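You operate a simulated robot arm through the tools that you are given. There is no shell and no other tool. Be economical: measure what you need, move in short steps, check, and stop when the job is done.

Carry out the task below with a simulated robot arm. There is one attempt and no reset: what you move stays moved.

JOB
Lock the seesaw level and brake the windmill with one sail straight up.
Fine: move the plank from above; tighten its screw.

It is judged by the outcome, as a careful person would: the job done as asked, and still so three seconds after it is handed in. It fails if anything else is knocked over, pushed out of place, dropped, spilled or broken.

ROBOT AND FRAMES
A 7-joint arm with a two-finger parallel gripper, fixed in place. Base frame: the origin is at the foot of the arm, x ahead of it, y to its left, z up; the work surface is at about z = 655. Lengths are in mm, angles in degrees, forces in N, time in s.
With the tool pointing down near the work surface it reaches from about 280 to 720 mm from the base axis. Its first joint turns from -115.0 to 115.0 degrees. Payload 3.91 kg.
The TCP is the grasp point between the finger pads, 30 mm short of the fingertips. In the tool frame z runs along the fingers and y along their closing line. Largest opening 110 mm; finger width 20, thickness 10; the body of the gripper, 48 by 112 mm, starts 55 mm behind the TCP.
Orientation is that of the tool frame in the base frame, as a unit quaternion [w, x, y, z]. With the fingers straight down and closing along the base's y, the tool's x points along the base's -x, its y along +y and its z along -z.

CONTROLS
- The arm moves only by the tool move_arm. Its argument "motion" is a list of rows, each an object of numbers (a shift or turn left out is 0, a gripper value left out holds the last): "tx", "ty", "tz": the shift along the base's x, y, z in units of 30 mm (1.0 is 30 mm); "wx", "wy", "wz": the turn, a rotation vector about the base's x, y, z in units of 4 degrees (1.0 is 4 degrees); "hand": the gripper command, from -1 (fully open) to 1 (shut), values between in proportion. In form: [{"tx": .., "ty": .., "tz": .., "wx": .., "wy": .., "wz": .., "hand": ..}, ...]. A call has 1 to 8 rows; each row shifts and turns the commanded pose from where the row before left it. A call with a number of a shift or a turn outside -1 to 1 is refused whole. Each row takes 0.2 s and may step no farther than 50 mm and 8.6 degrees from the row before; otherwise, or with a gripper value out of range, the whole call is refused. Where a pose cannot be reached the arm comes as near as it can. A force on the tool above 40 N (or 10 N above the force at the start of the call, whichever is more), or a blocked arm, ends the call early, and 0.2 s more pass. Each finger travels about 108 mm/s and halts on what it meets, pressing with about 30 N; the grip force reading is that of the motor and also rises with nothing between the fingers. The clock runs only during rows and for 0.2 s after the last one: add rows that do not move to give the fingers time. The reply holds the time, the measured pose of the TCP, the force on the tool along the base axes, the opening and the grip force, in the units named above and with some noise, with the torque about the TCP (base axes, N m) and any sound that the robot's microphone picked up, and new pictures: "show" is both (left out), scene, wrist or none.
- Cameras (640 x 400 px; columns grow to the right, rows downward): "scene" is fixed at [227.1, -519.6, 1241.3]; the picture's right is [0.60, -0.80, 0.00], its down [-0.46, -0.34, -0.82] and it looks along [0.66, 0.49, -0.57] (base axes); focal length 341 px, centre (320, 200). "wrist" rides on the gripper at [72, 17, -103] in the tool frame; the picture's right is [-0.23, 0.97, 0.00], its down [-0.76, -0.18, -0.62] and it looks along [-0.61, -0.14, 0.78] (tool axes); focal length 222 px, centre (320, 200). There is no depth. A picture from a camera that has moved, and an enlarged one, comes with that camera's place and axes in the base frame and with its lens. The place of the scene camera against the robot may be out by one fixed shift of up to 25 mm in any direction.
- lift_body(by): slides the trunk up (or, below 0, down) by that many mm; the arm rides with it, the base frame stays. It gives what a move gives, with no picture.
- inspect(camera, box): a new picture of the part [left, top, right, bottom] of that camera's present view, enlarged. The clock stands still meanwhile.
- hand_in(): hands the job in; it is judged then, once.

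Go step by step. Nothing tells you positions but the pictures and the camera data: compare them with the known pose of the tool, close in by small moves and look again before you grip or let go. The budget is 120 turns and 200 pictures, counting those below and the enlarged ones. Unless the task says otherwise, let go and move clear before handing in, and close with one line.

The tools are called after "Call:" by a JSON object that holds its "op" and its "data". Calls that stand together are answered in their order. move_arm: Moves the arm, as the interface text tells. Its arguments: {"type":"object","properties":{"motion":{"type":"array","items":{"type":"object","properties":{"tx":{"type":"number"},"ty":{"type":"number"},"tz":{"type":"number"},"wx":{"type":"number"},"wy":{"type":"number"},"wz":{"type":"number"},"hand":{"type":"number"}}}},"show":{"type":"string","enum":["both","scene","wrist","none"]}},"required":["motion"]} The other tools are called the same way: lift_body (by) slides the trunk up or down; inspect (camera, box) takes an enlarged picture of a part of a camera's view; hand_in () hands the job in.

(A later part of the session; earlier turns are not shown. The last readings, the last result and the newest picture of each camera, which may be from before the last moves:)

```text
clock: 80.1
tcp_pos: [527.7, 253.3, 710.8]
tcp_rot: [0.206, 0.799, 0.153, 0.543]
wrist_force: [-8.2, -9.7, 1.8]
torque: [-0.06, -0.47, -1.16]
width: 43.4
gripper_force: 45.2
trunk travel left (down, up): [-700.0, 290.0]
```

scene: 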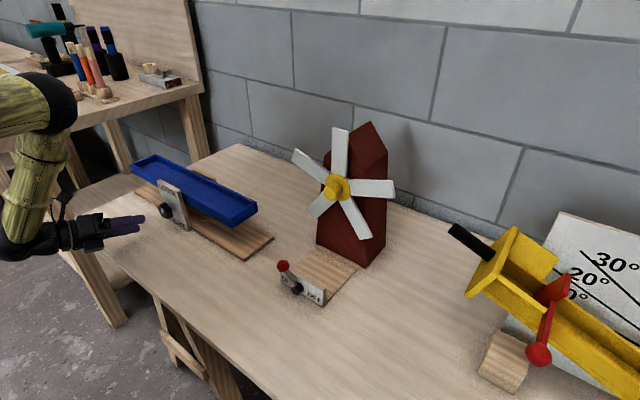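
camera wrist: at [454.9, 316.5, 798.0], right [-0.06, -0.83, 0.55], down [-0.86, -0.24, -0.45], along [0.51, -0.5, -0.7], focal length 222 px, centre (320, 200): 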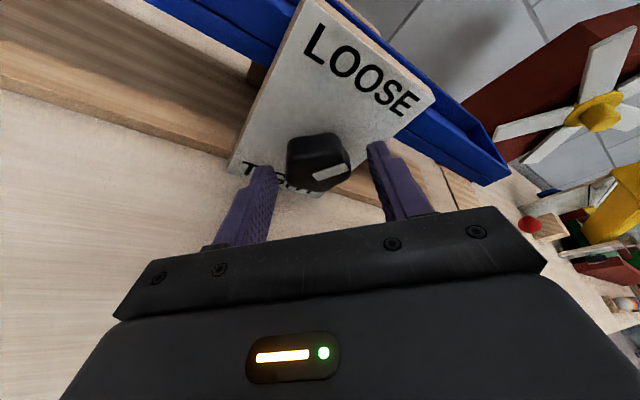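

Call:
{"op": "move_arm", "data": {"motion": [{"wx": 1, "ty": -0.03, "tz": 0.005, "tx": -0.02}, {"wx": 1, "ty": -0.02, "tz": 0.004}, {"wx": 1, "ty": -0.01, "tz": 0.003}, {"wx": 1, "ty": -0.011, "tz": 0.002}, {}], "show": "none"}}

Call:
{"op": "move_arm", "data": {"motion": [{"wx": 1, "ty": -0.011}, {"wx": 1, "ty": -0.011}, {"wx": 1, "ty": -0.011}, {}], "show": "both"}}

```text
clock: 81.3
tcp_pos: [527.2, 252.5, 712.7]
tcp_rot: [0.092, 0.82, 0.076, 0.56]
wrist_force: [-4.4, -10.5, 5.7]
torque: [-0.06, 0.21, -0.98]
width: 43.5
gripper_force: 45.0
trunk travel left (down, up): [-700.0, 290.0]
```

```text
clock: 82.3
tcp_pos: [527.4, 249.1, 711.4]
tcp_rot: [0.005, 0.824, 0.017, 0.566]
wrist_force: [-2.2, -14.5, 5.7]
torque: [-0.09, -0.08, -1.13]
width: 43.4
gripper_force: 45.1
trunk travel left (down, up): [-700.0, 290.0]
camera wrist: at [456.5, 235.2, 817.6], right [-0.06, -0.98, -0.18], down [-0.86, 0.15, -0.49], along [0.51, 0.13, -0.85], focal length 222 px, centre (320, 200)
```

scene: 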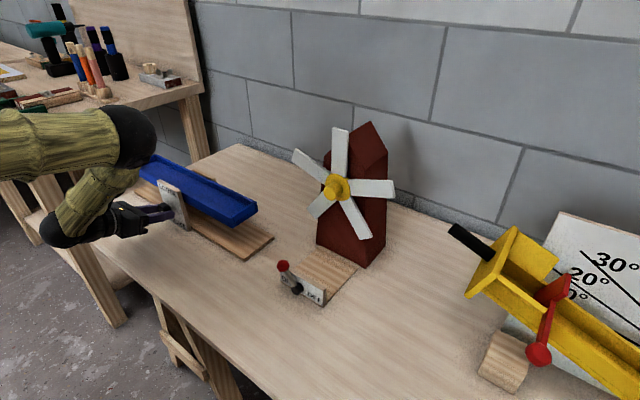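
wrist: 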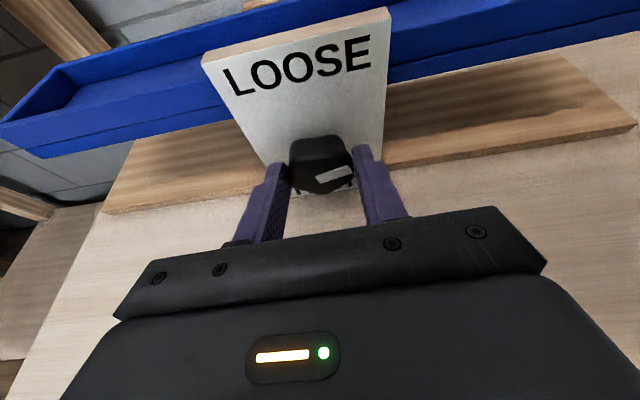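

Call:
{"op": "move_arm", "data": {"motion": [{"wx": 1, "ty": -0.04}, {"wx": 1, "ty": -0.02, "tz": -0.002}, {}, {"hand": 0.3}, {"hand": 0.1}, {"hand": -0.13}, {}], "show": "wrist"}}

```text
clock: 83.9
tcp_pos: [527.0, 248.6, 710.8]
tcp_rot: [-0.052, 0.823, -0.02, 0.565]
wrist_force: [-0.1, -0.7, -0.2]
torque: [0.04, -0.04, 0.01]
width: 62.2
gripper_force: 0.2
trunk travel left (down, up): [-700.0, 290.0]
camera wrist: at [456.3, 220.5, 813.2], right [-0.06, -0.95, -0.32], down [-0.86, 0.21, -0.47], along [0.51, 0.25, -0.83], focal length 222 px, centre (320, 200)
```

wrist: 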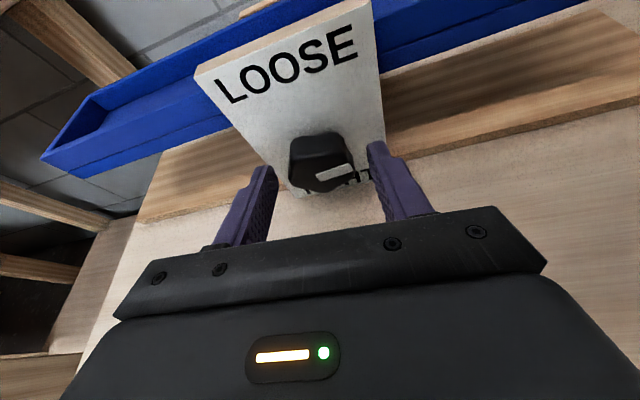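

Pointer is now about 90° from LOOSE. I'll roll back in place around the knob with the fingers open.

Call:
{"op": "move_arm", "data": {"motion": [{"wx": -1, "ty": 0.014, "hand": -0.2}, {"wx": -1, "ty": 0.014}, {"wx": -1, "ty": 0.014}, {"wx": -1, "ty": 0.014}, {"wx": -1, "ty": 0.014}, {"wx": -1, "ty": 0.014}, {"wx": -1, "ty": 0.014}], "show": "none"}}

Call:
{"op": "move_arm", "data": {"motion": [{"wx": -1, "ty": 0.014}, {"wx": -1, "ty": 0.014}, {"wx": -1, "ty": 0.013}, {"wx": -1, "ty": 0.013}, {"wx": -1, "ty": 0.012}, {"wx": -1, "ty": 0.012}, {}], "show": "wrist"}}

Call:
{"op": "inspect", "data": {"camera": "wrist", "box": [200, 60, 440, 220]}}

```text
clock: 85.5
tcp_pos: [527.6, 251.5, 710.9]
tcp_rot: [0.149, 0.811, 0.117, 0.553]
wrist_force: [-0.4, 0.2, -0.4]
torque: [-0.04, 0.03, 0.01]
width: 66.0
gripper_force: 0.1
trunk travel left (down, up): [-700.0, 290.0]
```

```text
clock: 87.1
tcp_pos: [527.5, 254.9, 711.6]
tcp_rot: [0.315, 0.762, 0.229, 0.517]
wrist_force: [0.1, -0.2, 0.6]
torque: [-0.02, 0.03, 0.0]
width: 65.9
gripper_force: 0.1
trunk travel left (down, up): [-700.0, 290.0]
camera wrist: at [456.9, 318.2, 798.0], right [-0.06, -0.83, 0.55], down [-0.86, -0.24, -0.45], along [0.51, -0.5, -0.7], focal length 222 px, centre (320, 200)
```

wrist: 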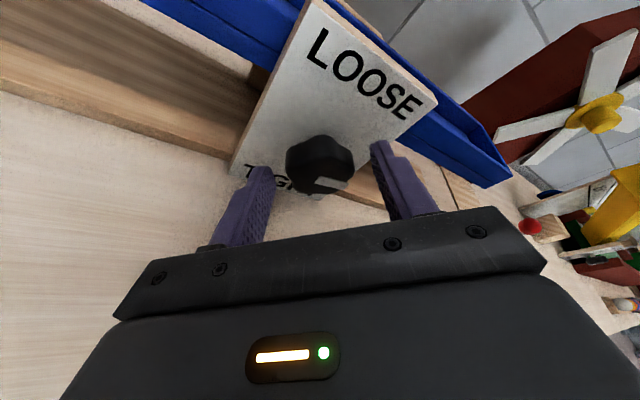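

```text
2.50 times, centred on (320, 140) of wrist
camera zoom: at [456.9, 318.2, 798.0], right [-0.06, -0.83, 0.55], down [-0.86, -0.24, -0.45], along [0.51, -0.5, -0.7], focal length 555 px, centre (320, 350)
```

zoom: 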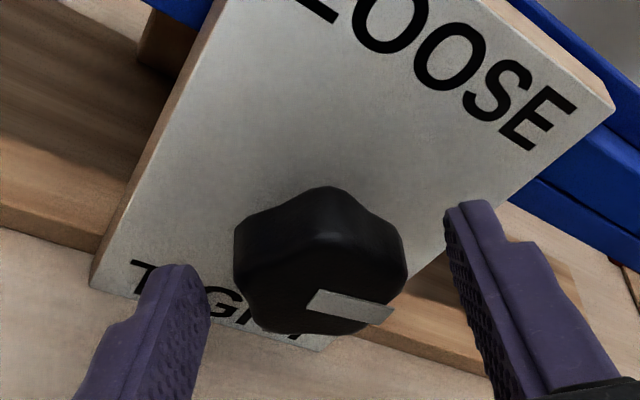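

It worked: the pointer advanced. Second stroke now.

Call:
{"op": "move_arm", "data": {"motion": [{"ty": -0.02, "tz": -0.03, "hand": 0.1}, {"hand": 0.2}, {"hand": 0.3}, {"hand": 0.5}, {}], "show": "none"}}

Call:
{"op": "move_arm", "data": {"motion": [{"wx": 1, "ty": -0.015, "tz": 0.008}, {"wx": 1, "ty": -0.015, "tz": 0.008}, {"wx": 1, "ty": -0.015, "tz": 0.007}, {"wx": 1, "ty": -0.015, "tz": 0.006}, {}], "show": "none"}}

Call:
{"op": "move_arm", "data": {"motion": [{"wx": 1, "ty": -0.02, "tz": 0.002}, {"wx": 1, "ty": -0.015}, {"wx": 1, "ty": -0.015}, {"wx": 1, "ty": -0.015}, {}], "show": "wrist"}}

```text
clock: 88.3
tcp_pos: [528.2, 253.5, 710.4]
tcp_rot: [0.314, 0.763, 0.229, 0.517]
wrist_force: [0.3, 2.6, -4.4]
torque: [0.06, -0.66, -0.38]
width: 42.0
gripper_force: 44.7
trunk travel left (down, up): [-700.0, 290.0]
```

```text
clock: 89.5
tcp_pos: [526.7, 252.3, 712.6]
tcp_rot: [0.206, 0.799, 0.155, 0.543]
wrist_force: [1.6, 4.7, -0.8]
torque: [0.06, -1.07, -0.11]
width: 42.2
gripper_force: 44.8
trunk travel left (down, up): [-700.0, 290.0]
```

```text
clock: 90.7
tcp_pos: [528.8, 251.0, 712.0]
tcp_rot: [0.091, 0.82, 0.078, 0.56]
wrist_force: [4.5, 5.2, 5.6]
torque: [0.05, -0.31, -0.69]
width: 41.9
gripper_force: 45.1
trunk travel left (down, up): [-700.0, 290.0]
camera wrist: at [456.9, 258.7, 818.0], right [-0.06, -1.0, 0.02], down [-0.86, 0.04, -0.51], along [0.51, -0.05, -0.86], focal length 222 px, centre (320, 200)
```

wrist: 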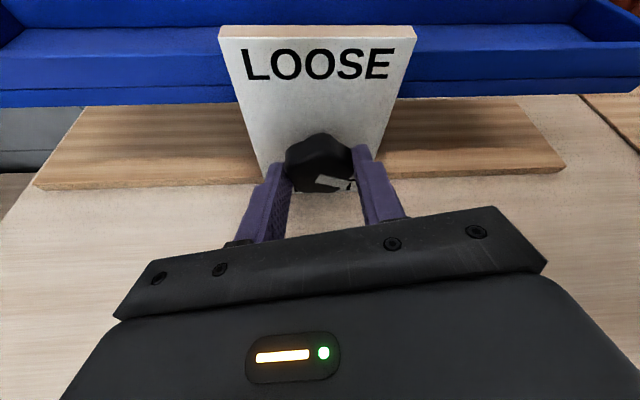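

Turning smoothly. I'll finish this stroke.

Call:
{"op": "move_arm", "data": {"motion": [{"wx": 1, "ty": -0.01, "tz": 0.01}, {"wx": 1, "ty": -0.01}, {"wx": 1, "ty": -0.01}, {"wx": 1, "ty": -0.01}, {"wx": 1, "ty": -0.01}, {}], "show": "none"}}

Call:
{"op": "move_arm", "data": {"motion": [{"hand": 0.3}, {"hand": 0.1}, {"hand": -0.2}, {}], "show": "wrist"}}

Call:
{"op": "inspect", "data": {"camera": "wrist", "box": [200, 60, 440, 220]}}

```text
clock: 92.1
tcp_pos: [527.4, 248.7, 711.4]
tcp_rot: [-0.052, 0.823, -0.022, 0.565]
wrist_force: [6.0, -1.0, 4.2]
torque: [-0.01, 0.06, -0.99]
width: 41.8
gripper_force: 45.1
trunk travel left (down, up): [-700.0, 290.0]
```

```text
clock: 93.1
tcp_pos: [529.6, 249.9, 711.1]
tcp_rot: [-0.052, 0.823, -0.021, 0.565]
wrist_force: [0.9, 0.4, 0.3]
torque: [0.03, -0.02, 0.0]
width: 66.0
gripper_force: 0.1
trunk travel left (down, up): [-700.0, 290.0]
camera wrist: at [457.5, 220.0, 813.5], right [-0.06, -0.95, -0.32], down [-0.86, 0.21, -0.46], along [0.51, 0.25, -0.83], focal length 222 px, centre (320, 200)
```

wrist: 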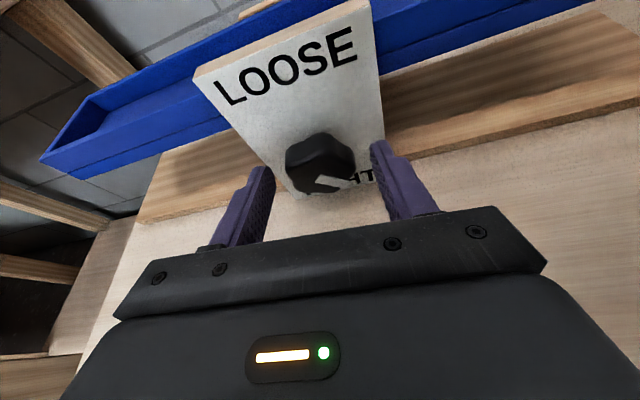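

```text
2.50 times, centred on (320, 140) of wrist
camera zoom: at [457.5, 220.0, 813.5], right [-0.06, -0.95, -0.32], down [-0.86, 0.21, -0.46], along [0.51, 0.25, -0.83], focal length 555 px, centre (320, 350)
```

zoom: 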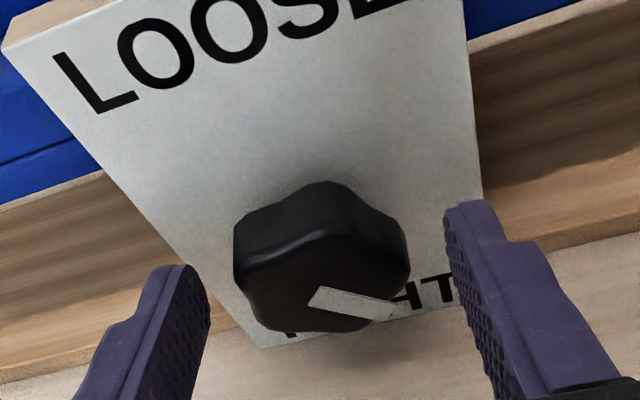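

The pointer is now about 130° round. Roll back for a third stroke.

Call:
{"op": "move_arm", "data": {"motion": [{"wx": -1, "ty": 0.012}, {"wx": -1, "ty": 0.012}, {"wx": -1, "ty": 0.012}, {"wx": -1, "ty": 0.012}, {"wx": -1, "ty": 0.012}, {"wx": -1, "ty": 0.012}, {"wx": -1, "ty": 0.012}], "show": "none"}}

Call:
{"op": "move_arm", "data": {"motion": [{"wx": -1, "ty": 0.012}, {"wx": -1, "ty": 0.012}, {"wx": -1, "ty": 0.012}, {"wx": -1, "ty": 0.01}, {"wx": -1, "ty": 0.01}, {"wx": -1, "ty": 0.01}, {}], "show": "wrist"}}

Call:
{"op": "move_arm", "data": {"motion": [{"hand": 0.1}, {"hand": 0.2}, {"hand": 0.3}, {"hand": 0.5}, {}], "show": "none"}}

```text
clock: 94.7
tcp_pos: [526.4, 253.0, 711.7]
tcp_rot: [0.149, 0.811, 0.117, 0.553]
wrist_force: [0.0, 0.4, 0.5]
torque: [-0.01, 0.0, 0.05]
width: 65.9
gripper_force: 0.1
trunk travel left (down, up): [-700.0, 290.0]
```

```text
clock: 96.3
tcp_pos: [527.8, 254.4, 712.6]
tcp_rot: [0.314, 0.762, 0.229, 0.517]
wrist_force: [0.3, 0.2, -0.2]
torque: [0.02, 0.03, -0.01]
width: 66.1
gripper_force: 0.1
trunk travel left (down, up): [-700.0, 290.0]
camera wrist: at [456.9, 317.5, 798.6], right [-0.06, -0.83, 0.55], down [-0.86, -0.24, -0.45], along [0.51, -0.5, -0.7], focal length 222 px, centre (320, 200)
```

wrist: 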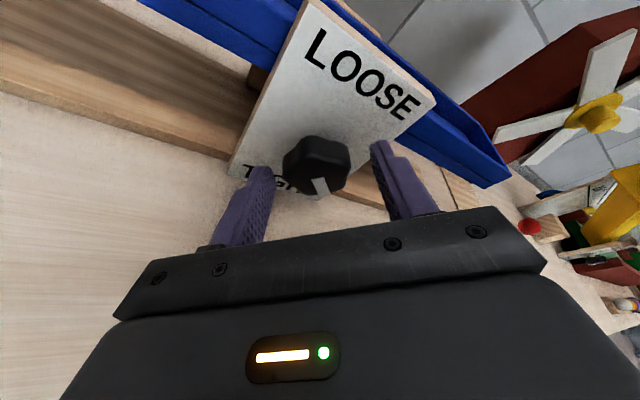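

```text
clock: 97.5
tcp_pos: [528.0, 255.2, 711.5]
tcp_rot: [0.315, 0.763, 0.23, 0.516]
wrist_force: [0.4, 3.7, -8.6]
torque: [0.08, -0.42, 0.09]
width: 43.5
gripper_force: 45.0
trunk travel left (down, up): [-700.0, 290.0]
```

Call:
{"op": "move_arm", "data": {"motion": [{"wx": 1, "ty": -0.012, "tz": -0.01}, {"wx": 1, "ty": -0.012}, {"wx": 1, "ty": -0.012, "tz": 0.003}, {"wx": 1, "ty": -0.012, "tz": 0.003}, {}], "show": "none"}}

Call:
{"op": "move_arm", "data": {"motion": [{"wx": 1, "ty": -0.012}, {"wx": 1, "ty": -0.012}, {"wx": 1, "ty": -0.012}, {"wx": 1, "ty": -0.012}, {}], "show": "wrist"}}

```text
clock: 98.7
tcp_pos: [527.5, 253.2, 712.4]
tcp_rot: [0.204, 0.799, 0.155, 0.545]
wrist_force: [-7.2, 9.4, 0.6]
torque: [0.04, 0.01, -1.1]
width: 43.5
gripper_force: 44.8
trunk travel left (down, up): [-700.0, 290.0]
```

```text
clock: 99.9
tcp_pos: [527.7, 252.5, 713.4]
tcp_rot: [0.093, 0.819, 0.079, 0.561]
wrist_force: [-34.0, -6.1, -17.7]
torque: [-0.04, 0.6, -0.95]
width: 43.5
gripper_force: 44.4
trunk travel left (down, up): [-700.0, 290.0]
camera wrist: at [456.7, 259.2, 819.2], right [-0.06, -1.0, 0.03], down [-0.86, 0.03, -0.51], along [0.51, -0.05, -0.86], focal length 222 px, centre (320, 200)
```

wrist: 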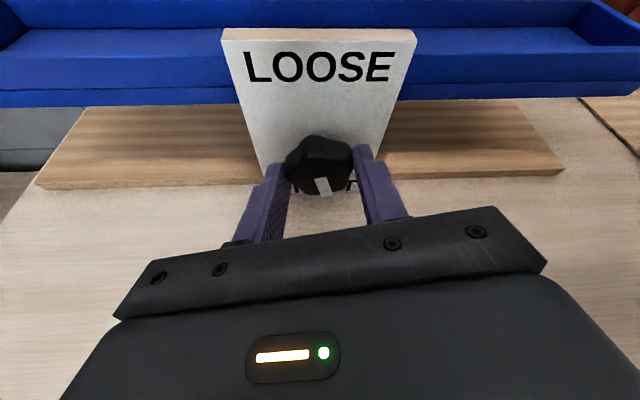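

The pointer is almost at TIGHT, but force is building. I'll relieve it and turn a few degrees more.

Call:
{"op": "move_arm", "data": {"motion": [{"tx": -0.06, "tz": -0.04}, {}, {"wx": 0.7, "ty": -0.01}, {"wx": 0.7, "ty": -0.01}, {}], "show": "wrist"}}

Call:
{"op": "inspect", "data": {"camera": "wrist", "box": [260, 110, 380, 210]}}

```text
clock: 101.1
tcp_pos: [535.6, 253.0, 726.4]
tcp_rot: [0.052, 0.814, 0.052, 0.576]
wrist_force: [-17.1, -33.2, -14.7]
torque: [-0.67, 0.68, -1.7]
width: 41.5
gripper_force: 45.6
trunk travel left (down, up): [-700.0, 290.0]
camera wrist: at [462.0, 250.1, 830.3], right [-0.05, -1.0, -0.07], down [-0.84, 0.08, -0.53], along [0.53, 0.03, -0.85], focal length 222 px, centre (320, 200)
```

wrist: 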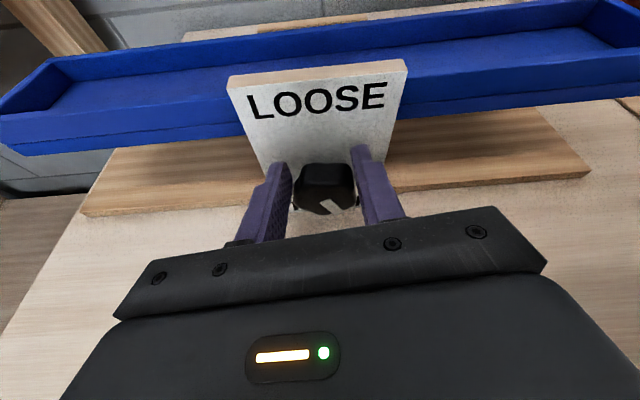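

```text
4.00 times, centred on (320, 160) of wrist
camera zoom: at [462.0, 250.1, 830.3], right [-0.05, -1.0, -0.07], down [-0.84, 0.08, -0.53], along [0.53, 0.03, -0.85], focal length 888 px, centre (320, 360)
```

zoom: 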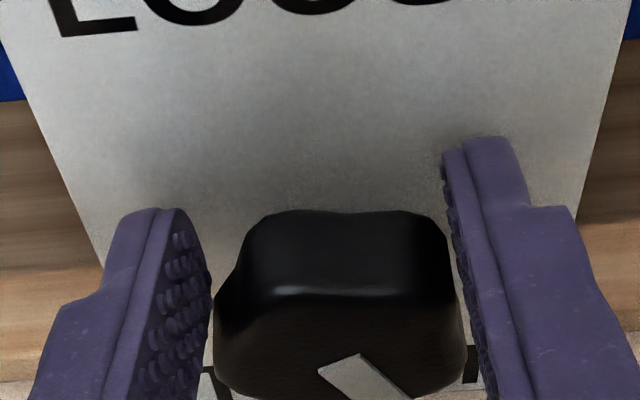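

The arm was pushed off again, up 15 mm. I'll release and look at where everything stands.

Call:
{"op": "move_arm", "data": {"motion": [{"hand": 0.2}, {"hand": -0.2}, {}, {}], "show": "both"}}

Call:
{"op": "inspect", "data": {"camera": "wrist", "box": [220, 100, 420, 220]}}

Call:
{"op": "inspect", "data": {"camera": "scene", "box": [0, 80, 280, 280]}}

```text
clock: 102.1
tcp_pos: [537.2, 251.3, 726.3]
tcp_rot: [0.053, 0.813, 0.052, 0.578]
wrist_force: [-3.9, 2.9, 2.4]
torque: [-0.07, -0.1, -0.04]
width: 65.0
gripper_force: 0.0
trunk travel left (down, up): [-700.0, 290.0]
camera wrist: at [463.0, 248.5, 830.5], right [-0.05, -1.0, -0.07], down [-0.84, 0.08, -0.53], along [0.54, 0.03, -0.84], focal length 222 px, centre (320, 200)
```

scene: 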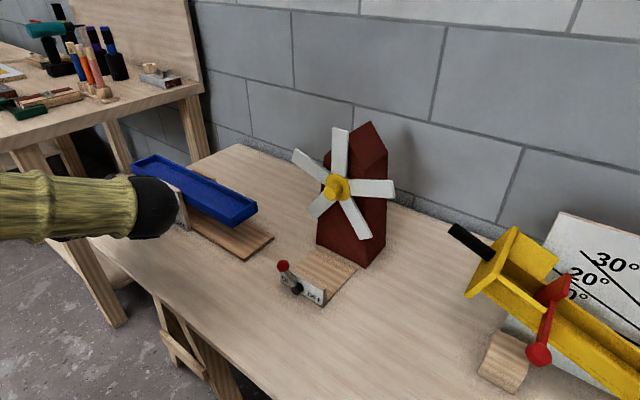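
wrist: 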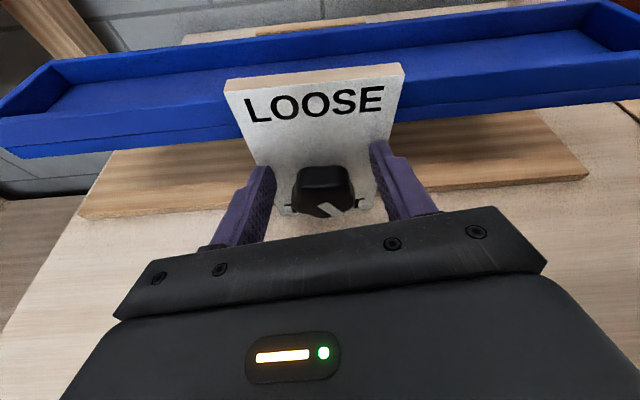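

```text
3.20 times, centred on (320, 160) of wrist
camera zoom: at [463.0, 248.5, 830.5], right [-0.05, -1.0, -0.07], down [-0.84, 0.08, -0.53], along [0.54, 0.03, -0.84], focal length 711 px, centre (320, 328)
```

zoom: 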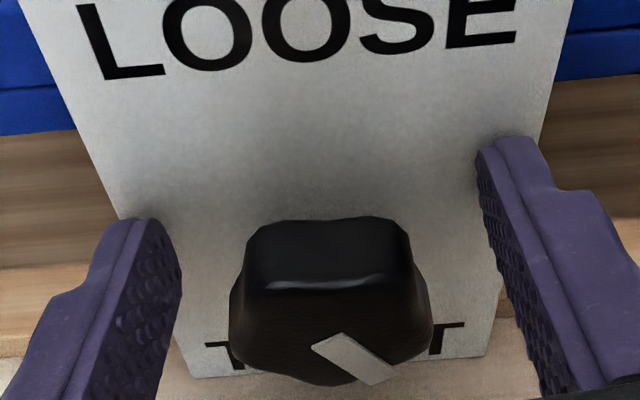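

```text
2.00 times, centred on (140, 180) of scene
camera zoom: at [227.1, -519.6, 1241.3], right [0.6, -0.8, 0.0], down [-0.46, -0.34, -0.82], along [0.66, 0.49, -0.57], focal length 682 px, centre (680, 240)
```

zoom: 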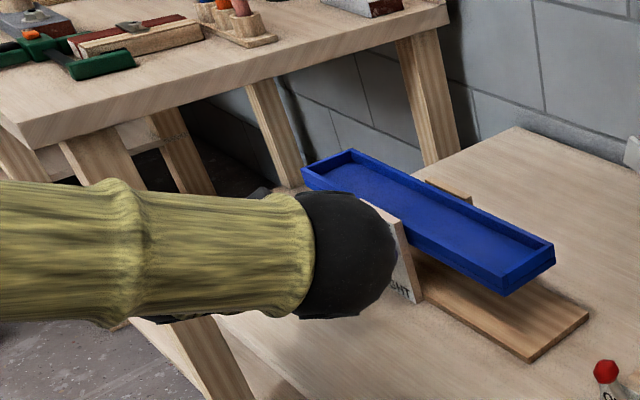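

The elbow has drooped low near the table, which is what pushes the arm off. I'll open wide and raise the trunk so the elbow rides higher; the fingers then clear the knob straight up.

Call:
{"op": "move_arm", "data": {"motion": [{"hand": -0.5}, {"hand": -0.8, "tx": -0.1}, {}], "show": "none"}}

Call:
{"op": "lift_body", "data": {"by": 100}}

Call:
{"op": "move_arm", "data": {"motion": [{}], "show": "both"}}

```text
clock: 102.9
tcp_pos: [538.3, 248.2, 728.3]
tcp_rot: [0.054, 0.81, 0.053, 0.581]
wrist_force: [0.1, 0.4, 0.4]
torque: [-0.01, 0.01, 0.0]
width: 98.9
gripper_force: 0.0
trunk travel left (down, up): [-700.0, 290.0]
```

```text
clock: 104.2
tcp_pos: [539.5, 246.5, 828.4]
tcp_rot: [0.056, 0.811, 0.051, 0.58]
wrist_force: [0.6, 0.6, 0.4]
torque: [-0.01, -0.01, 0.02]
width: 98.9
gripper_force: 0.1
trunk travel left (down, up): [-800.0, 190.0]
```

```text
clock: 104.8
tcp_pos: [542.3, 247.0, 830.9]
tcp_rot: [0.057, 0.809, 0.05, 0.583]
wrist_force: [0.1, -1.2, -0.4]
torque: [-0.02, -0.01, 0.02]
width: 99.1
gripper_force: 0.0
trunk travel left (down, up): [-800.0, 190.0]
stopped in row 1: the arm was blocked; the commanded pose is now the measured one
camera wrist: at [465.9, 245.2, 934.3], right [-0.06, -1.0, -0.07], down [-0.83, 0.08, -0.55], along [0.55, 0.03, -0.84], focal length 222 px, centre (320, 200)
```

scene: 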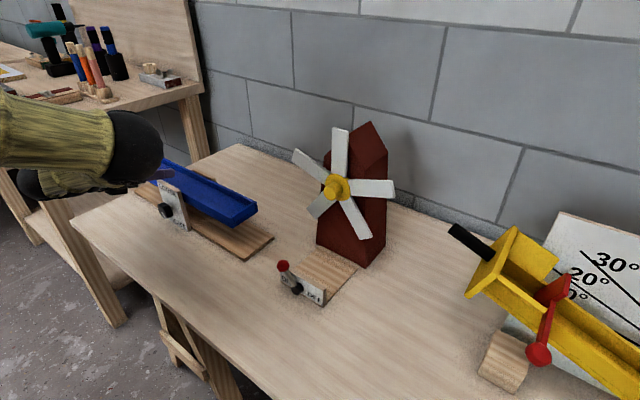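
wrist: 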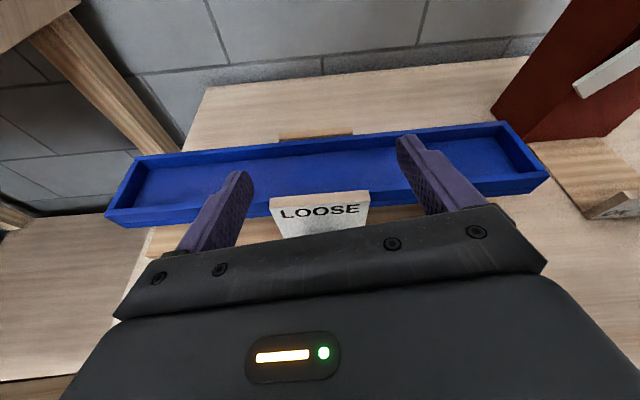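

The blocking is the elbow folding on itself; a much higher shoulder should unfold it. I'll raise the trunk fully and re-approach from above.

Call:
{"op": "lift_body", "data": {"by": 185}}

Call:
{"op": "move_arm", "data": {"motion": [{"tx": -0.5, "tz": -0.5}, {"tx": -0.5, "tz": -0.5}, {"tx": -0.5, "tz": -0.7}, {"tx": -0.5, "tz": -0.7}, {"tx": -0.3, "tz": -0.7}, {"tz": -0.8}, {}], "show": "scene"}}

```text
clock: 106.8
tcp_pos: [542.1, 245.7, 1015.4]
tcp_rot: [0.057, 0.809, 0.051, 0.583]
wrist_force: [-0.3, -1.2, -0.4]
torque: [-0.02, 0.04, 0.0]
width: 99.1
gripper_force: 0.0
trunk travel left (down, up): [-985.0, 5.0]
```

```text
clock: 107.8
tcp_pos: [558.1, 242.5, 1029.2]
tcp_rot: [0.066, 0.756, 0.056, 0.649]
wrist_force: [-0.8, -0.1, 0.8]
torque: [0.03, -0.01, 0.0]
width: 98.9
gripper_force: 0.1
trunk travel left (down, up): [-985.0, 5.0]
stopped in row 4: the arm was blocked; the commanded pose is now the measured one
```

scene: 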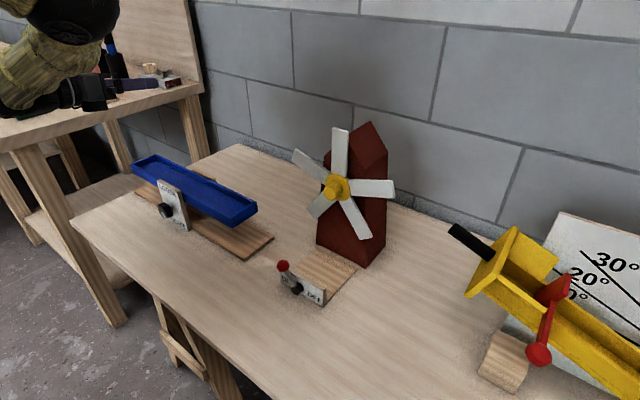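

Call:
{"op": "move_arm", "data": {"motion": [{"tx": 0.5, "wy": 1}, {"tx": 0.5, "wy": 1}, {"tx": 0.5, "wy": 1}, {"tx": 0.5, "wy": 1}, {"tx": 0.5, "wy": 1}, {"tx": 0.5, "wy": 1}, {"wy": 1}, {"wy": 1}], "show": "scene"}}

```text
clock: 109.6
tcp_pos: [646.5, 244.9, 1027.5]
tcp_rot: [0.048, 0.907, 0.073, 0.411]
wrist_force: [1.0, 0.0, -0.3]
torque: [0.0, 0.0, 0.05]
width: 98.8
gripper_force: 0.1
trunk travel left (down, up): [-985.0, 5.0]
```

scene: 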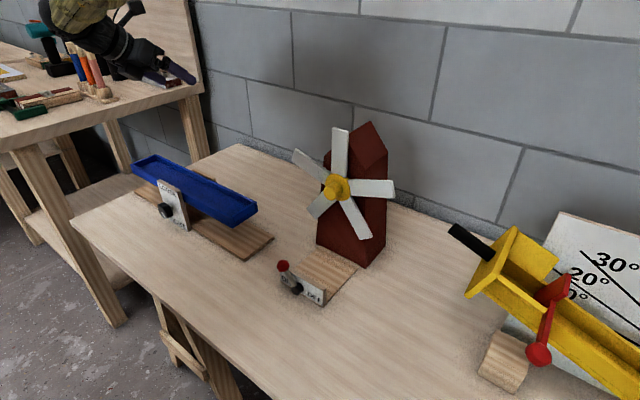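

Unfolded. I'll now go to a standoff in front of the knob, keeping a steeper (~40°) downward pitch, which leaves more room for the elbow.

Call:
{"op": "move_arm", "data": {"motion": [{"tx": -0.82, "tz": -0.95, "ty": 0.02, "hand": -0.2}, {"tx": -0.82, "tz": -0.95, "ty": 0.02}, {"tx": -0.82, "tz": -0.95, "ty": 0.02}, {"tx": -0.82, "tz": -0.95, "ty": 0.02}, {"tx": -0.82, "tz": -0.95, "ty": 0.02}, {"tx": -0.82, "tz": -0.95, "ty": 0.02}, {"tx": -0.82, "tz": -0.95, "ty": 0.02}, {"tx": -0.82, "tz": -0.95}], "show": "both"}}

```text
clock: 111.1
tcp_pos: [584.1, 238.1, 929.5]
tcp_rot: [0.062, 0.865, 0.074, 0.492]
wrist_force: [-0.1, 1.9, -0.3]
torque: [0.03, -0.04, -0.01]
width: 66.0
gripper_force: 0.1
trunk travel left (down, up): [-985.0, 5.0]
stopped in row 7: the arm was blocked; the commanded pose is now the measured one
camera wrist: at [531.8, 240.0, 1047.8], right [-0.05, -1.0, -0.01], down [-0.93, 0.05, -0.36], along [0.36, -0.01, -0.93], focal length 222 px, centre (320, 200)
```

scene: 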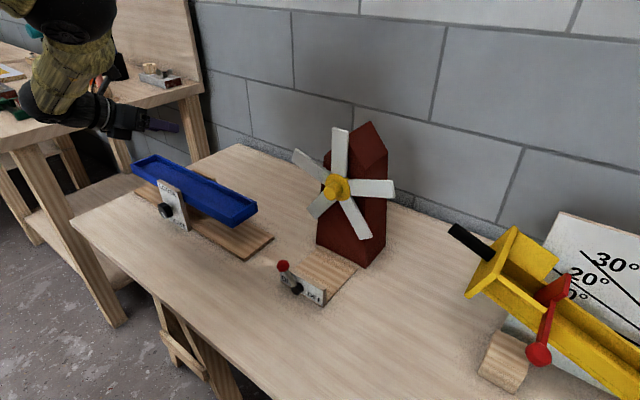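
wrist: 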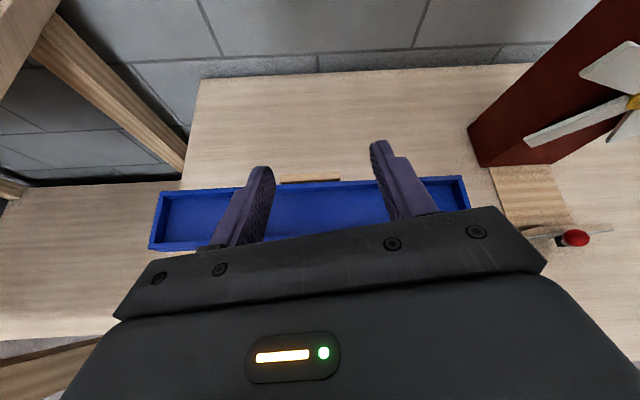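

The trouble is that "camera on top" drives the last joint past its range. I should work in the roll range about -70° to -20°. I'll roll back toward -70° here, clear of everything.

Call:
{"op": "move_arm", "data": {"motion": [{"wx": -1, "tx": 0.3}, {"wx": -1, "tx": 0.3}, {"wx": -1, "tx": 0.3}, {"wx": -1}, {"wx": -1}, {"wx": -1}, {"wx": -1}, {"wx": -1}], "show": "none"}}

Call:
{"op": "move_arm", "data": {"motion": [{"wx": -1}, {"wx": -1}, {"wx": -1}, {"wx": -1}, {"wx": -1}, {"wx": -1}, {"wx": -1}, {}], "show": "scene"}}

```text
clock: 112.9
tcp_pos: [607.3, 237.7, 927.8]
tcp_rot: [0.3, 0.816, 0.206, 0.449]
wrist_force: [-0.5, 0.1, 0.1]
torque: [-0.01, 0.0, -0.02]
width: 65.9
gripper_force: 0.0
trunk travel left (down, up): [-985.0, 5.0]
```

```text
clock: 114.7
tcp_pos: [615.0, 235.2, 937.3]
tcp_rot: [0.491, 0.719, 0.302, 0.389]
wrist_force: [0.3, -0.5, -0.8]
torque: [-0.04, -0.02, -0.03]
width: 65.8
gripper_force: 0.1
trunk travel left (down, up): [-985.0, 5.0]
```

scene: 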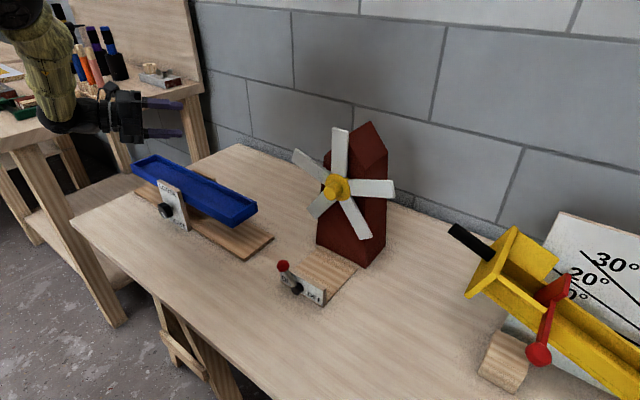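

Roll is -70° with a natural elbow. Retreat in x to a standoff.

Call:
{"op": "move_arm", "data": {"motion": [{"tx": -0.9, "ty": 0.15}, {"tx": -0.9, "ty": 0.15}, {"tx": -0.9, "ty": 0.1}, {"tx": -0.9, "ty": 0.1}, {"tx": -0.9}, {"tx": -0.9}, {}], "show": "scene"}}

```text
clock: 116.3
tcp_pos: [453.2, 252.4, 932.6]
tcp_rot: [0.489, 0.721, 0.301, 0.389]
wrist_force: [-0.6, -0.4, 0.6]
torque: [0.03, 0.03, 0.01]
width: 66.1
gripper_force: 0.1
trunk travel left (down, up): [-985.0, 5.0]
```

scene: 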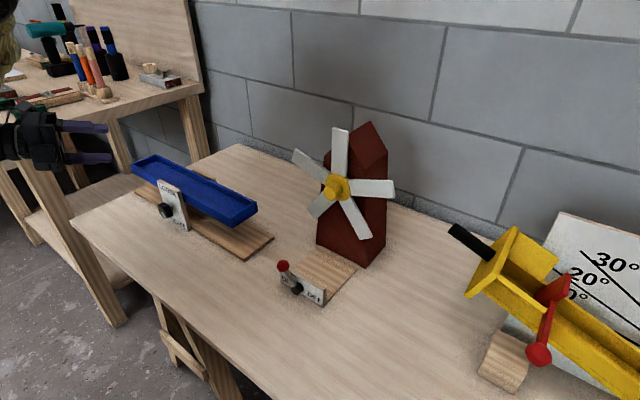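

Call:
{"op": "move_arm", "data": {"motion": [{"tz": -0.9}, {"tz": -0.9}, {"tz": -0.9}, {"tz": -0.9}, {"tz": -0.9}, {"tz": -0.9}, {"tz": -0.9}, {}], "show": "both"}}

Call:
{"op": "inspect", "data": {"camera": "wrist", "box": [200, 20, 440, 200]}}

```text
clock: 117.0
tcp_pos: [548.6, 253.9, 944.8]
tcp_rot: [0.499, 0.717, 0.223, 0.433]
wrist_force: [1.0, -0.4, 0.1]
torque: [0.02, -0.02, -0.01]
width: 65.7
gripper_force: 0.0
trunk travel left (down, up): [-985.0, 5.0]
stopped in row 3: the arm was blocked; the commanded pose is now the measured one
camera wrist: at [496.8, 357.6, 1003.5], right [-0.23, -0.56, 0.79], down [-0.91, -0.17, -0.39], along [0.36, -0.81, -0.47], focal length 222 px, centre (320, 200)
```

scene: 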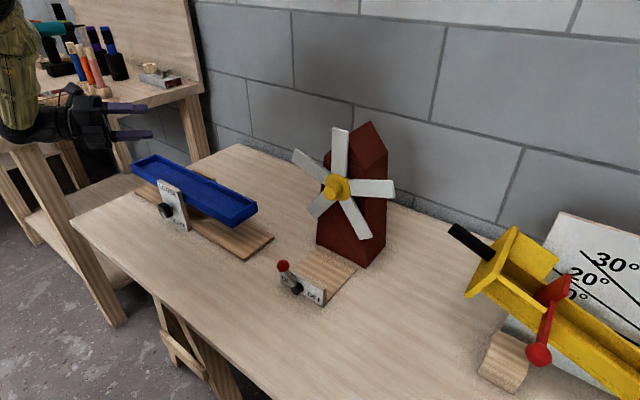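
wrist: 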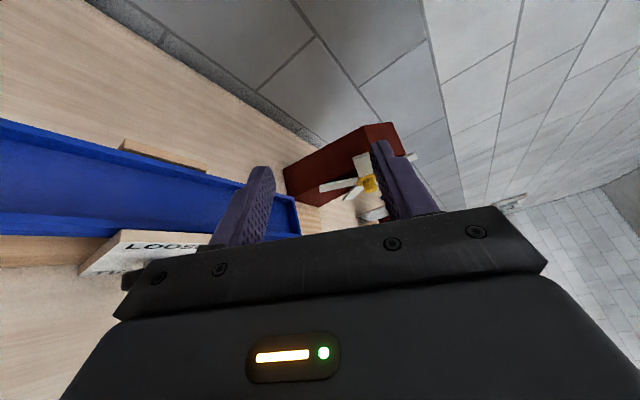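

```text
2.22 times, centred on (320, 110) of wrist
camera zoom: at [496.8, 357.6, 1003.5], right [-0.23, -0.56, 0.79], down [-0.91, -0.17, -0.39], along [0.36, -0.81, -0.47], focal length 494 px, centre (320, 400)
```

zoom: 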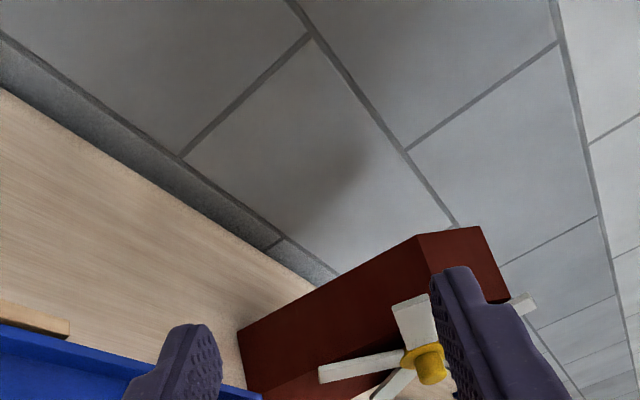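

Going down with the arm hits a wrist limit, but the posture at the higher standoff was fine. I'll return to it and use the trunk for the vertical motion instead.

Call:
{"op": "move_arm", "data": {"motion": [{"tx": -0.8, "wx": -0.33, "wy": 0.71, "wz": 0.36}, {"tx": -0.8, "wx": -0.33, "wy": 0.71, "wz": 0.36}, {"tx": -0.8, "wx": -0.34, "wy": 0.71, "wz": 0.36}, {"tx": -0.6}, {}], "show": "none"}}

```text
clock: 118.2
tcp_pos: [454.4, 253.2, 942.8]
tcp_rot: [0.488, 0.721, 0.304, 0.387]
wrist_force: [0.5, 0.4, 0.6]
torque: [0.01, 0.0, 0.0]
width: 65.9
gripper_force: 0.1
trunk travel left (down, up): [-985.0, 5.0]
```

Call:
{"op": "lift_body", "data": {"by": -215}}

Call:
{"op": "move_arm", "data": {"motion": [{}], "show": "both"}}

Call:
{"op": "inspect", "data": {"camera": "wrist", "box": [200, 20, 440, 200]}}

```text
clock: 120.5
tcp_pos: [453.6, 254.0, 727.8]
tcp_rot: [0.489, 0.721, 0.303, 0.387]
wrist_force: [0.2, -0.4, 0.1]
torque: [0.01, -0.01, 0.03]
width: 66.3
gripper_force: 0.0
trunk travel left (down, up): [-770.0, 220.0]
```

```text
clock: 120.9
tcp_pos: [454.7, 253.7, 727.8]
tcp_rot: [0.489, 0.72, 0.303, 0.389]
wrist_force: [0.5, 0.3, -0.4]
torque: [-0.02, 0.0, 0.03]
width: 65.7
gripper_force: 0.2
trunk travel left (down, up): [-770.0, 220.0]
camera wrist: at [403.7, 357.2, 785.5], right [-0.06, -0.52, 0.86], down [-0.94, -0.27, -0.23], along [0.35, -0.81, -0.47], focal length 222 px, centre (320, 200)
```

scene: 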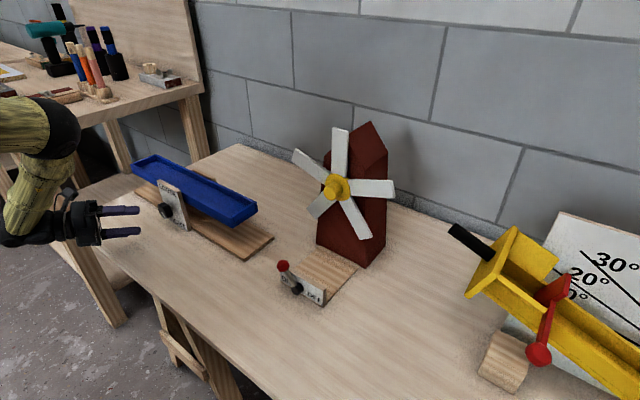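
wrist: 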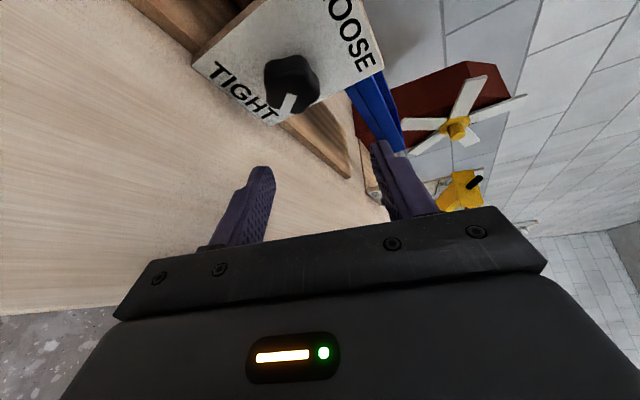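

```text
2.22 times, centred on (320, 110) of wrist
camera zoom: at [403.7, 357.2, 785.5], right [-0.06, -0.52, 0.86], down [-0.94, -0.27, -0.23], along [0.35, -0.81, -0.47], focal length 494 px, centre (320, 400)
```

zoom: 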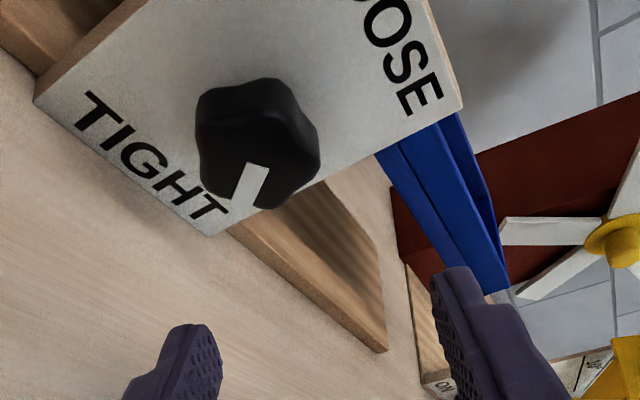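

The pointer is at about 153°, with roughly 27° to go. I'll line up with the knob and advance in this posture.

Call:
{"op": "move_arm", "data": {"motion": [{"ty": 0.16, "tz": -0.3}, {"tz": -0.27}, {"tx": 0.6}, {"tx": 0.6}, {"tx": 0.6}, {"tx": 0.4}, {}], "show": "both"}}

Call:
{"op": "inspect", "data": {"camera": "wrist", "box": [200, 60, 440, 220]}}

```text
clock: 122.5
tcp_pos: [520.0, 260.3, 710.5]
tcp_rot: [0.49, 0.72, 0.303, 0.387]
wrist_force: [0.9, 0.0, 0.0]
torque: [-0.01, 0.03, 0.0]
width: 66.1
gripper_force: 0.1
trunk travel left (down, up): [-770.0, 220.0]
camera wrist: at [469.6, 362.8, 767.9], right [-0.06, -0.51, 0.86], down [-0.94, -0.27, -0.23], along [0.35, -0.81, -0.47], focal length 222 px, centre (320, 200)
```

scene: 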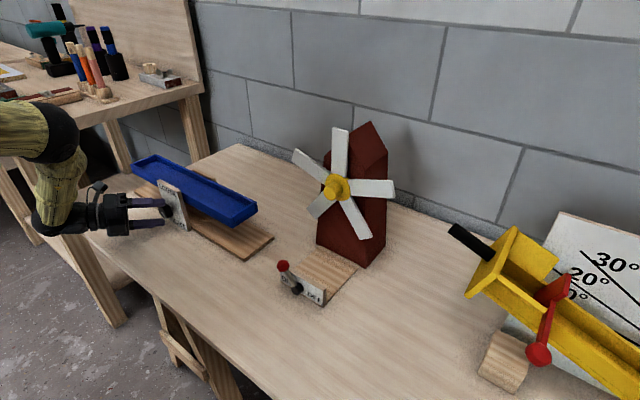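
wrist: 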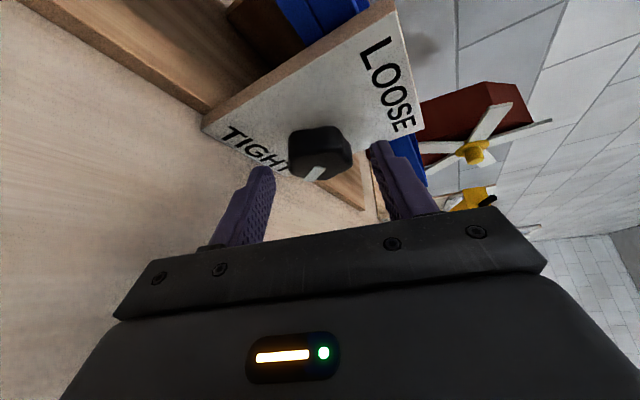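

```text
2.50 times, centred on (320, 140) of wrist
camera zoom: at [469.6, 362.8, 767.9], right [-0.06, -0.51, 0.86], down [-0.94, -0.27, -0.23], along [0.35, -0.81, -0.47], focal length 555 px, centre (320, 350)
```

zoom: 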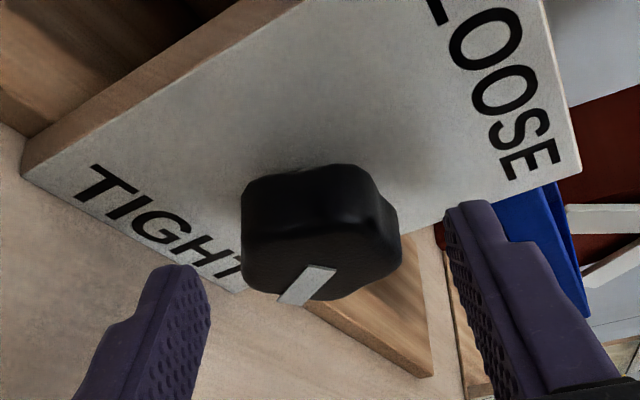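

Call:
{"op": "move_arm", "data": {"motion": [{"tx": 0.3, "ty": -0.05}, {}, {"hand": 0.1}, {"hand": 0.2}, {"hand": 0.3}, {"hand": 0.5}, {}], "show": "wrist"}}

Call:
{"op": "inspect", "data": {"camera": "wrist", "box": [200, 60, 440, 220]}}

```text
clock: 124.1
tcp_pos: [529.6, 258.7, 709.1]
tcp_rot: [0.488, 0.721, 0.304, 0.387]
wrist_force: [-0.6, 2.7, -13.6]
torque: [0.14, -0.58, 0.26]
width: 44.1
gripper_force: 45.1
trunk travel left (down, up): [-770.0, 220.0]
camera wrist: at [478.4, 361.2, 767.4], right [-0.06, -0.51, 0.86], down [-0.94, -0.27, -0.23], along [0.35, -0.81, -0.47], focal length 222 px, centre (320, 200)
```

wrist: 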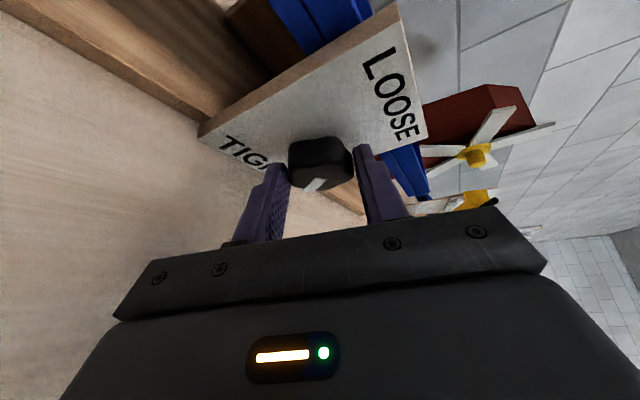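

```text
2.50 times, centred on (320, 140) of wrist
camera zoom: at [478.4, 361.2, 767.4], right [-0.06, -0.51, 0.86], down [-0.94, -0.27, -0.23], along [0.35, -0.81, -0.47], focal length 555 px, centre (320, 350)
```

zoom: 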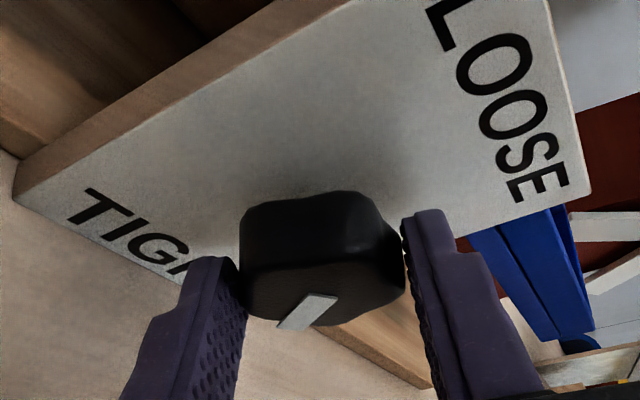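

Gripped. I'll relieve the vertical offset and turn clockwise.

Call:
{"op": "move_arm", "data": {"motion": [{"tz": -0.05}, {"wx": 1, "ty": -0.008, "tz": 0.018}, {"wx": 1, "ty": -0.009, "tz": 0.018}, {"wx": 1, "ty": -0.01, "tz": 0.017}, {}], "show": "none"}}

Call:
{"op": "move_arm", "data": {"motion": [{"wx": 1, "ty": -0.012, "tz": 0.016}, {"wx": 1, "ty": -0.013, "tz": 0.015}, {"wx": 1, "ty": -0.014, "tz": 0.014}, {}], "show": "wrist"}}

```text
clock: 125.3
tcp_pos: [528.2, 256.9, 710.2]
tcp_rot: [0.41, 0.768, 0.261, 0.418]
wrist_force: [-7.4, 0.5, -2.4]
torque: [0.05, -0.56, -0.72]
width: 44.6
gripper_force: 44.8
trunk travel left (down, up): [-770.0, 220.0]
```

```text
clock: 126.3
tcp_pos: [528.7, 254.9, 713.0]
tcp_rot: [0.328, 0.806, 0.215, 0.442]
wrist_force: [-7.0, 3.5, 5.2]
torque: [-0.01, -0.3, -0.66]
width: 43.7
gripper_force: 44.7
trunk travel left (down, up): [-770.0, 220.0]
camera wrist: at [478.2, 326.4, 806.7], right [-0.06, -0.82, 0.57], down [-0.94, -0.15, -0.32], along [0.35, -0.55, -0.76], focal length 222 px, centre (320, 200)
```

wrist: 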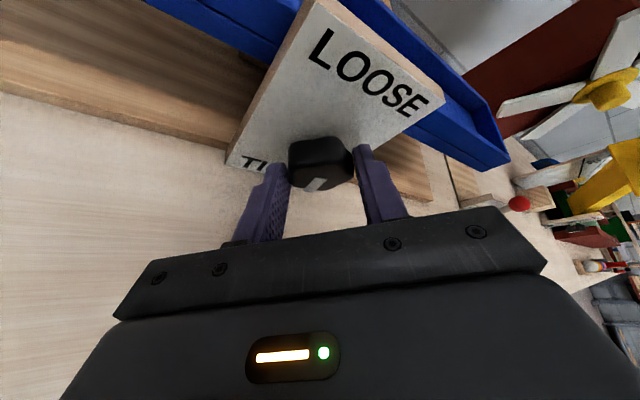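

Smooth; the pointer is nearly at TIGHT. Continue and feel for the stop.

Call:
{"op": "move_arm", "data": {"motion": [{"wx": 1, "ty": -0.018, "tz": 0.008}, {"wx": 1, "ty": -0.018, "tz": 0.008}, {}], "show": "none"}}

Call:
{"op": "move_arm", "data": {"motion": [{"wx": 1, "ty": -0.018, "tz": 0.006}, {"wx": 1, "ty": -0.018, "tz": 0.006}, {}], "show": "wrist"}}

Call:
{"op": "inspect", "data": {"camera": "wrist", "box": [200, 60, 440, 220]}}

```text
clock: 127.1
tcp_pos: [529.0, 254.8, 713.5]
tcp_rot: [0.27, 0.827, 0.186, 0.457]
wrist_force: [-6.7, 5.4, 10.9]
torque: [-0.01, -0.39, -0.62]
width: 43.9
gripper_force: 45.1
trunk travel left (down, up): [-770.0, 220.0]
```

```text
clock: 127.9
tcp_pos: [528.6, 251.5, 711.9]
tcp_rot: [0.215, 0.844, 0.151, 0.467]
wrist_force: [-5.1, -1.2, -0.2]
torque: [-0.52, -0.69, -0.39]
width: 44.0
gripper_force: 45.1
trunk travel left (down, up): [-770.0, 220.0]
camera wrist: at [478.5, 294.4, 821.6], right [-0.06, -0.94, 0.32], down [-0.94, -0.06, -0.35], along [0.35, -0.32, -0.88], focal length 222 px, centre (320, 200)
```

wrist: 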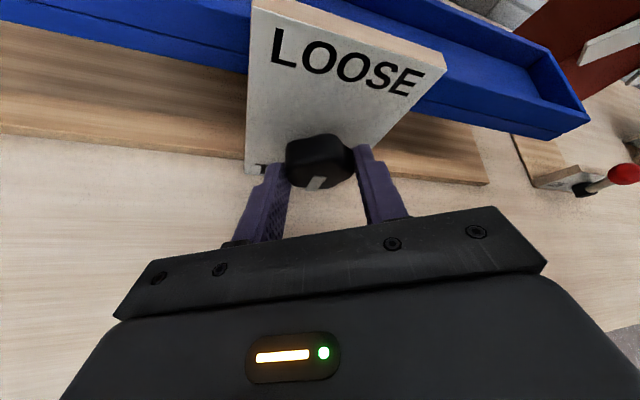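

```text
2.50 times, centred on (320, 140) of wrist
camera zoom: at [478.5, 294.4, 821.6], right [-0.06, -0.94, 0.32], down [-0.94, -0.06, -0.35], along [0.35, -0.32, -0.88], focal length 555 px, centre (320, 350)
```

zoom: 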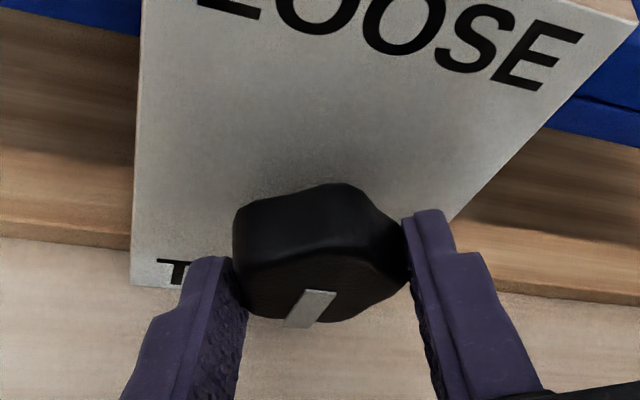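

A clear resisting torque (-0.52 N·m) has appeared: the stop. I'll turn slightly more to make it firm.

Call:
{"op": "move_arm", "data": {"motion": [{"wx": 1, "ty": -0.018, "tz": 0.004}, {"wx": 0.7, "ty": -0.012, "tz": 0.003}, {}], "show": "wrist"}}

Call:
{"op": "inspect", "data": {"camera": "wrist", "box": [200, 60, 440, 220]}}

```text
clock: 128.7
tcp_pos: [529.3, 251.5, 711.8]
tcp_rot: [0.162, 0.856, 0.123, 0.476]
wrist_force: [-7.2, -10.6, -6.3]
torque: [-0.16, -0.13, -0.92]
width: 43.0
gripper_force: 45.1
trunk travel left (down, up): [-770.0, 220.0]
camera wrist: at [478.7, 280.1, 825.3], right [-0.06, -0.98, 0.21], down [-0.94, -0.02, -0.35], along [0.35, -0.22, -0.91], focal length 222 px, centre (320, 200)
```

wrist: 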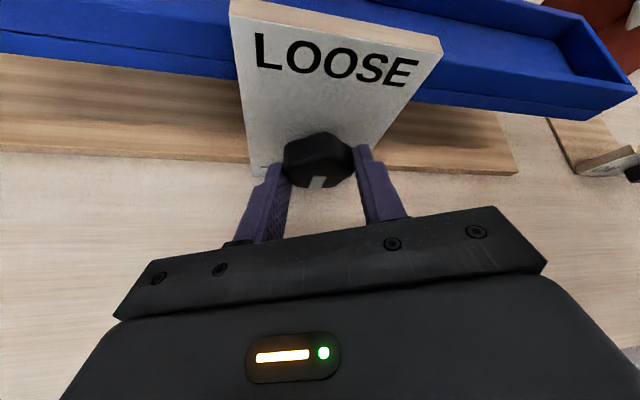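

```text
2.50 times, centred on (320, 140) of wrist
camera zoom: at [478.7, 280.1, 825.3], right [-0.06, -0.98, 0.21], down [-0.94, -0.02, -0.35], along [0.35, -0.22, -0.91], focal length 555 px, centre (320, 350)
```

zoom: 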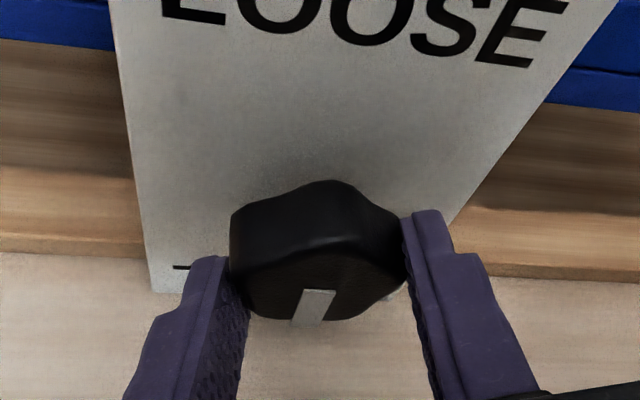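

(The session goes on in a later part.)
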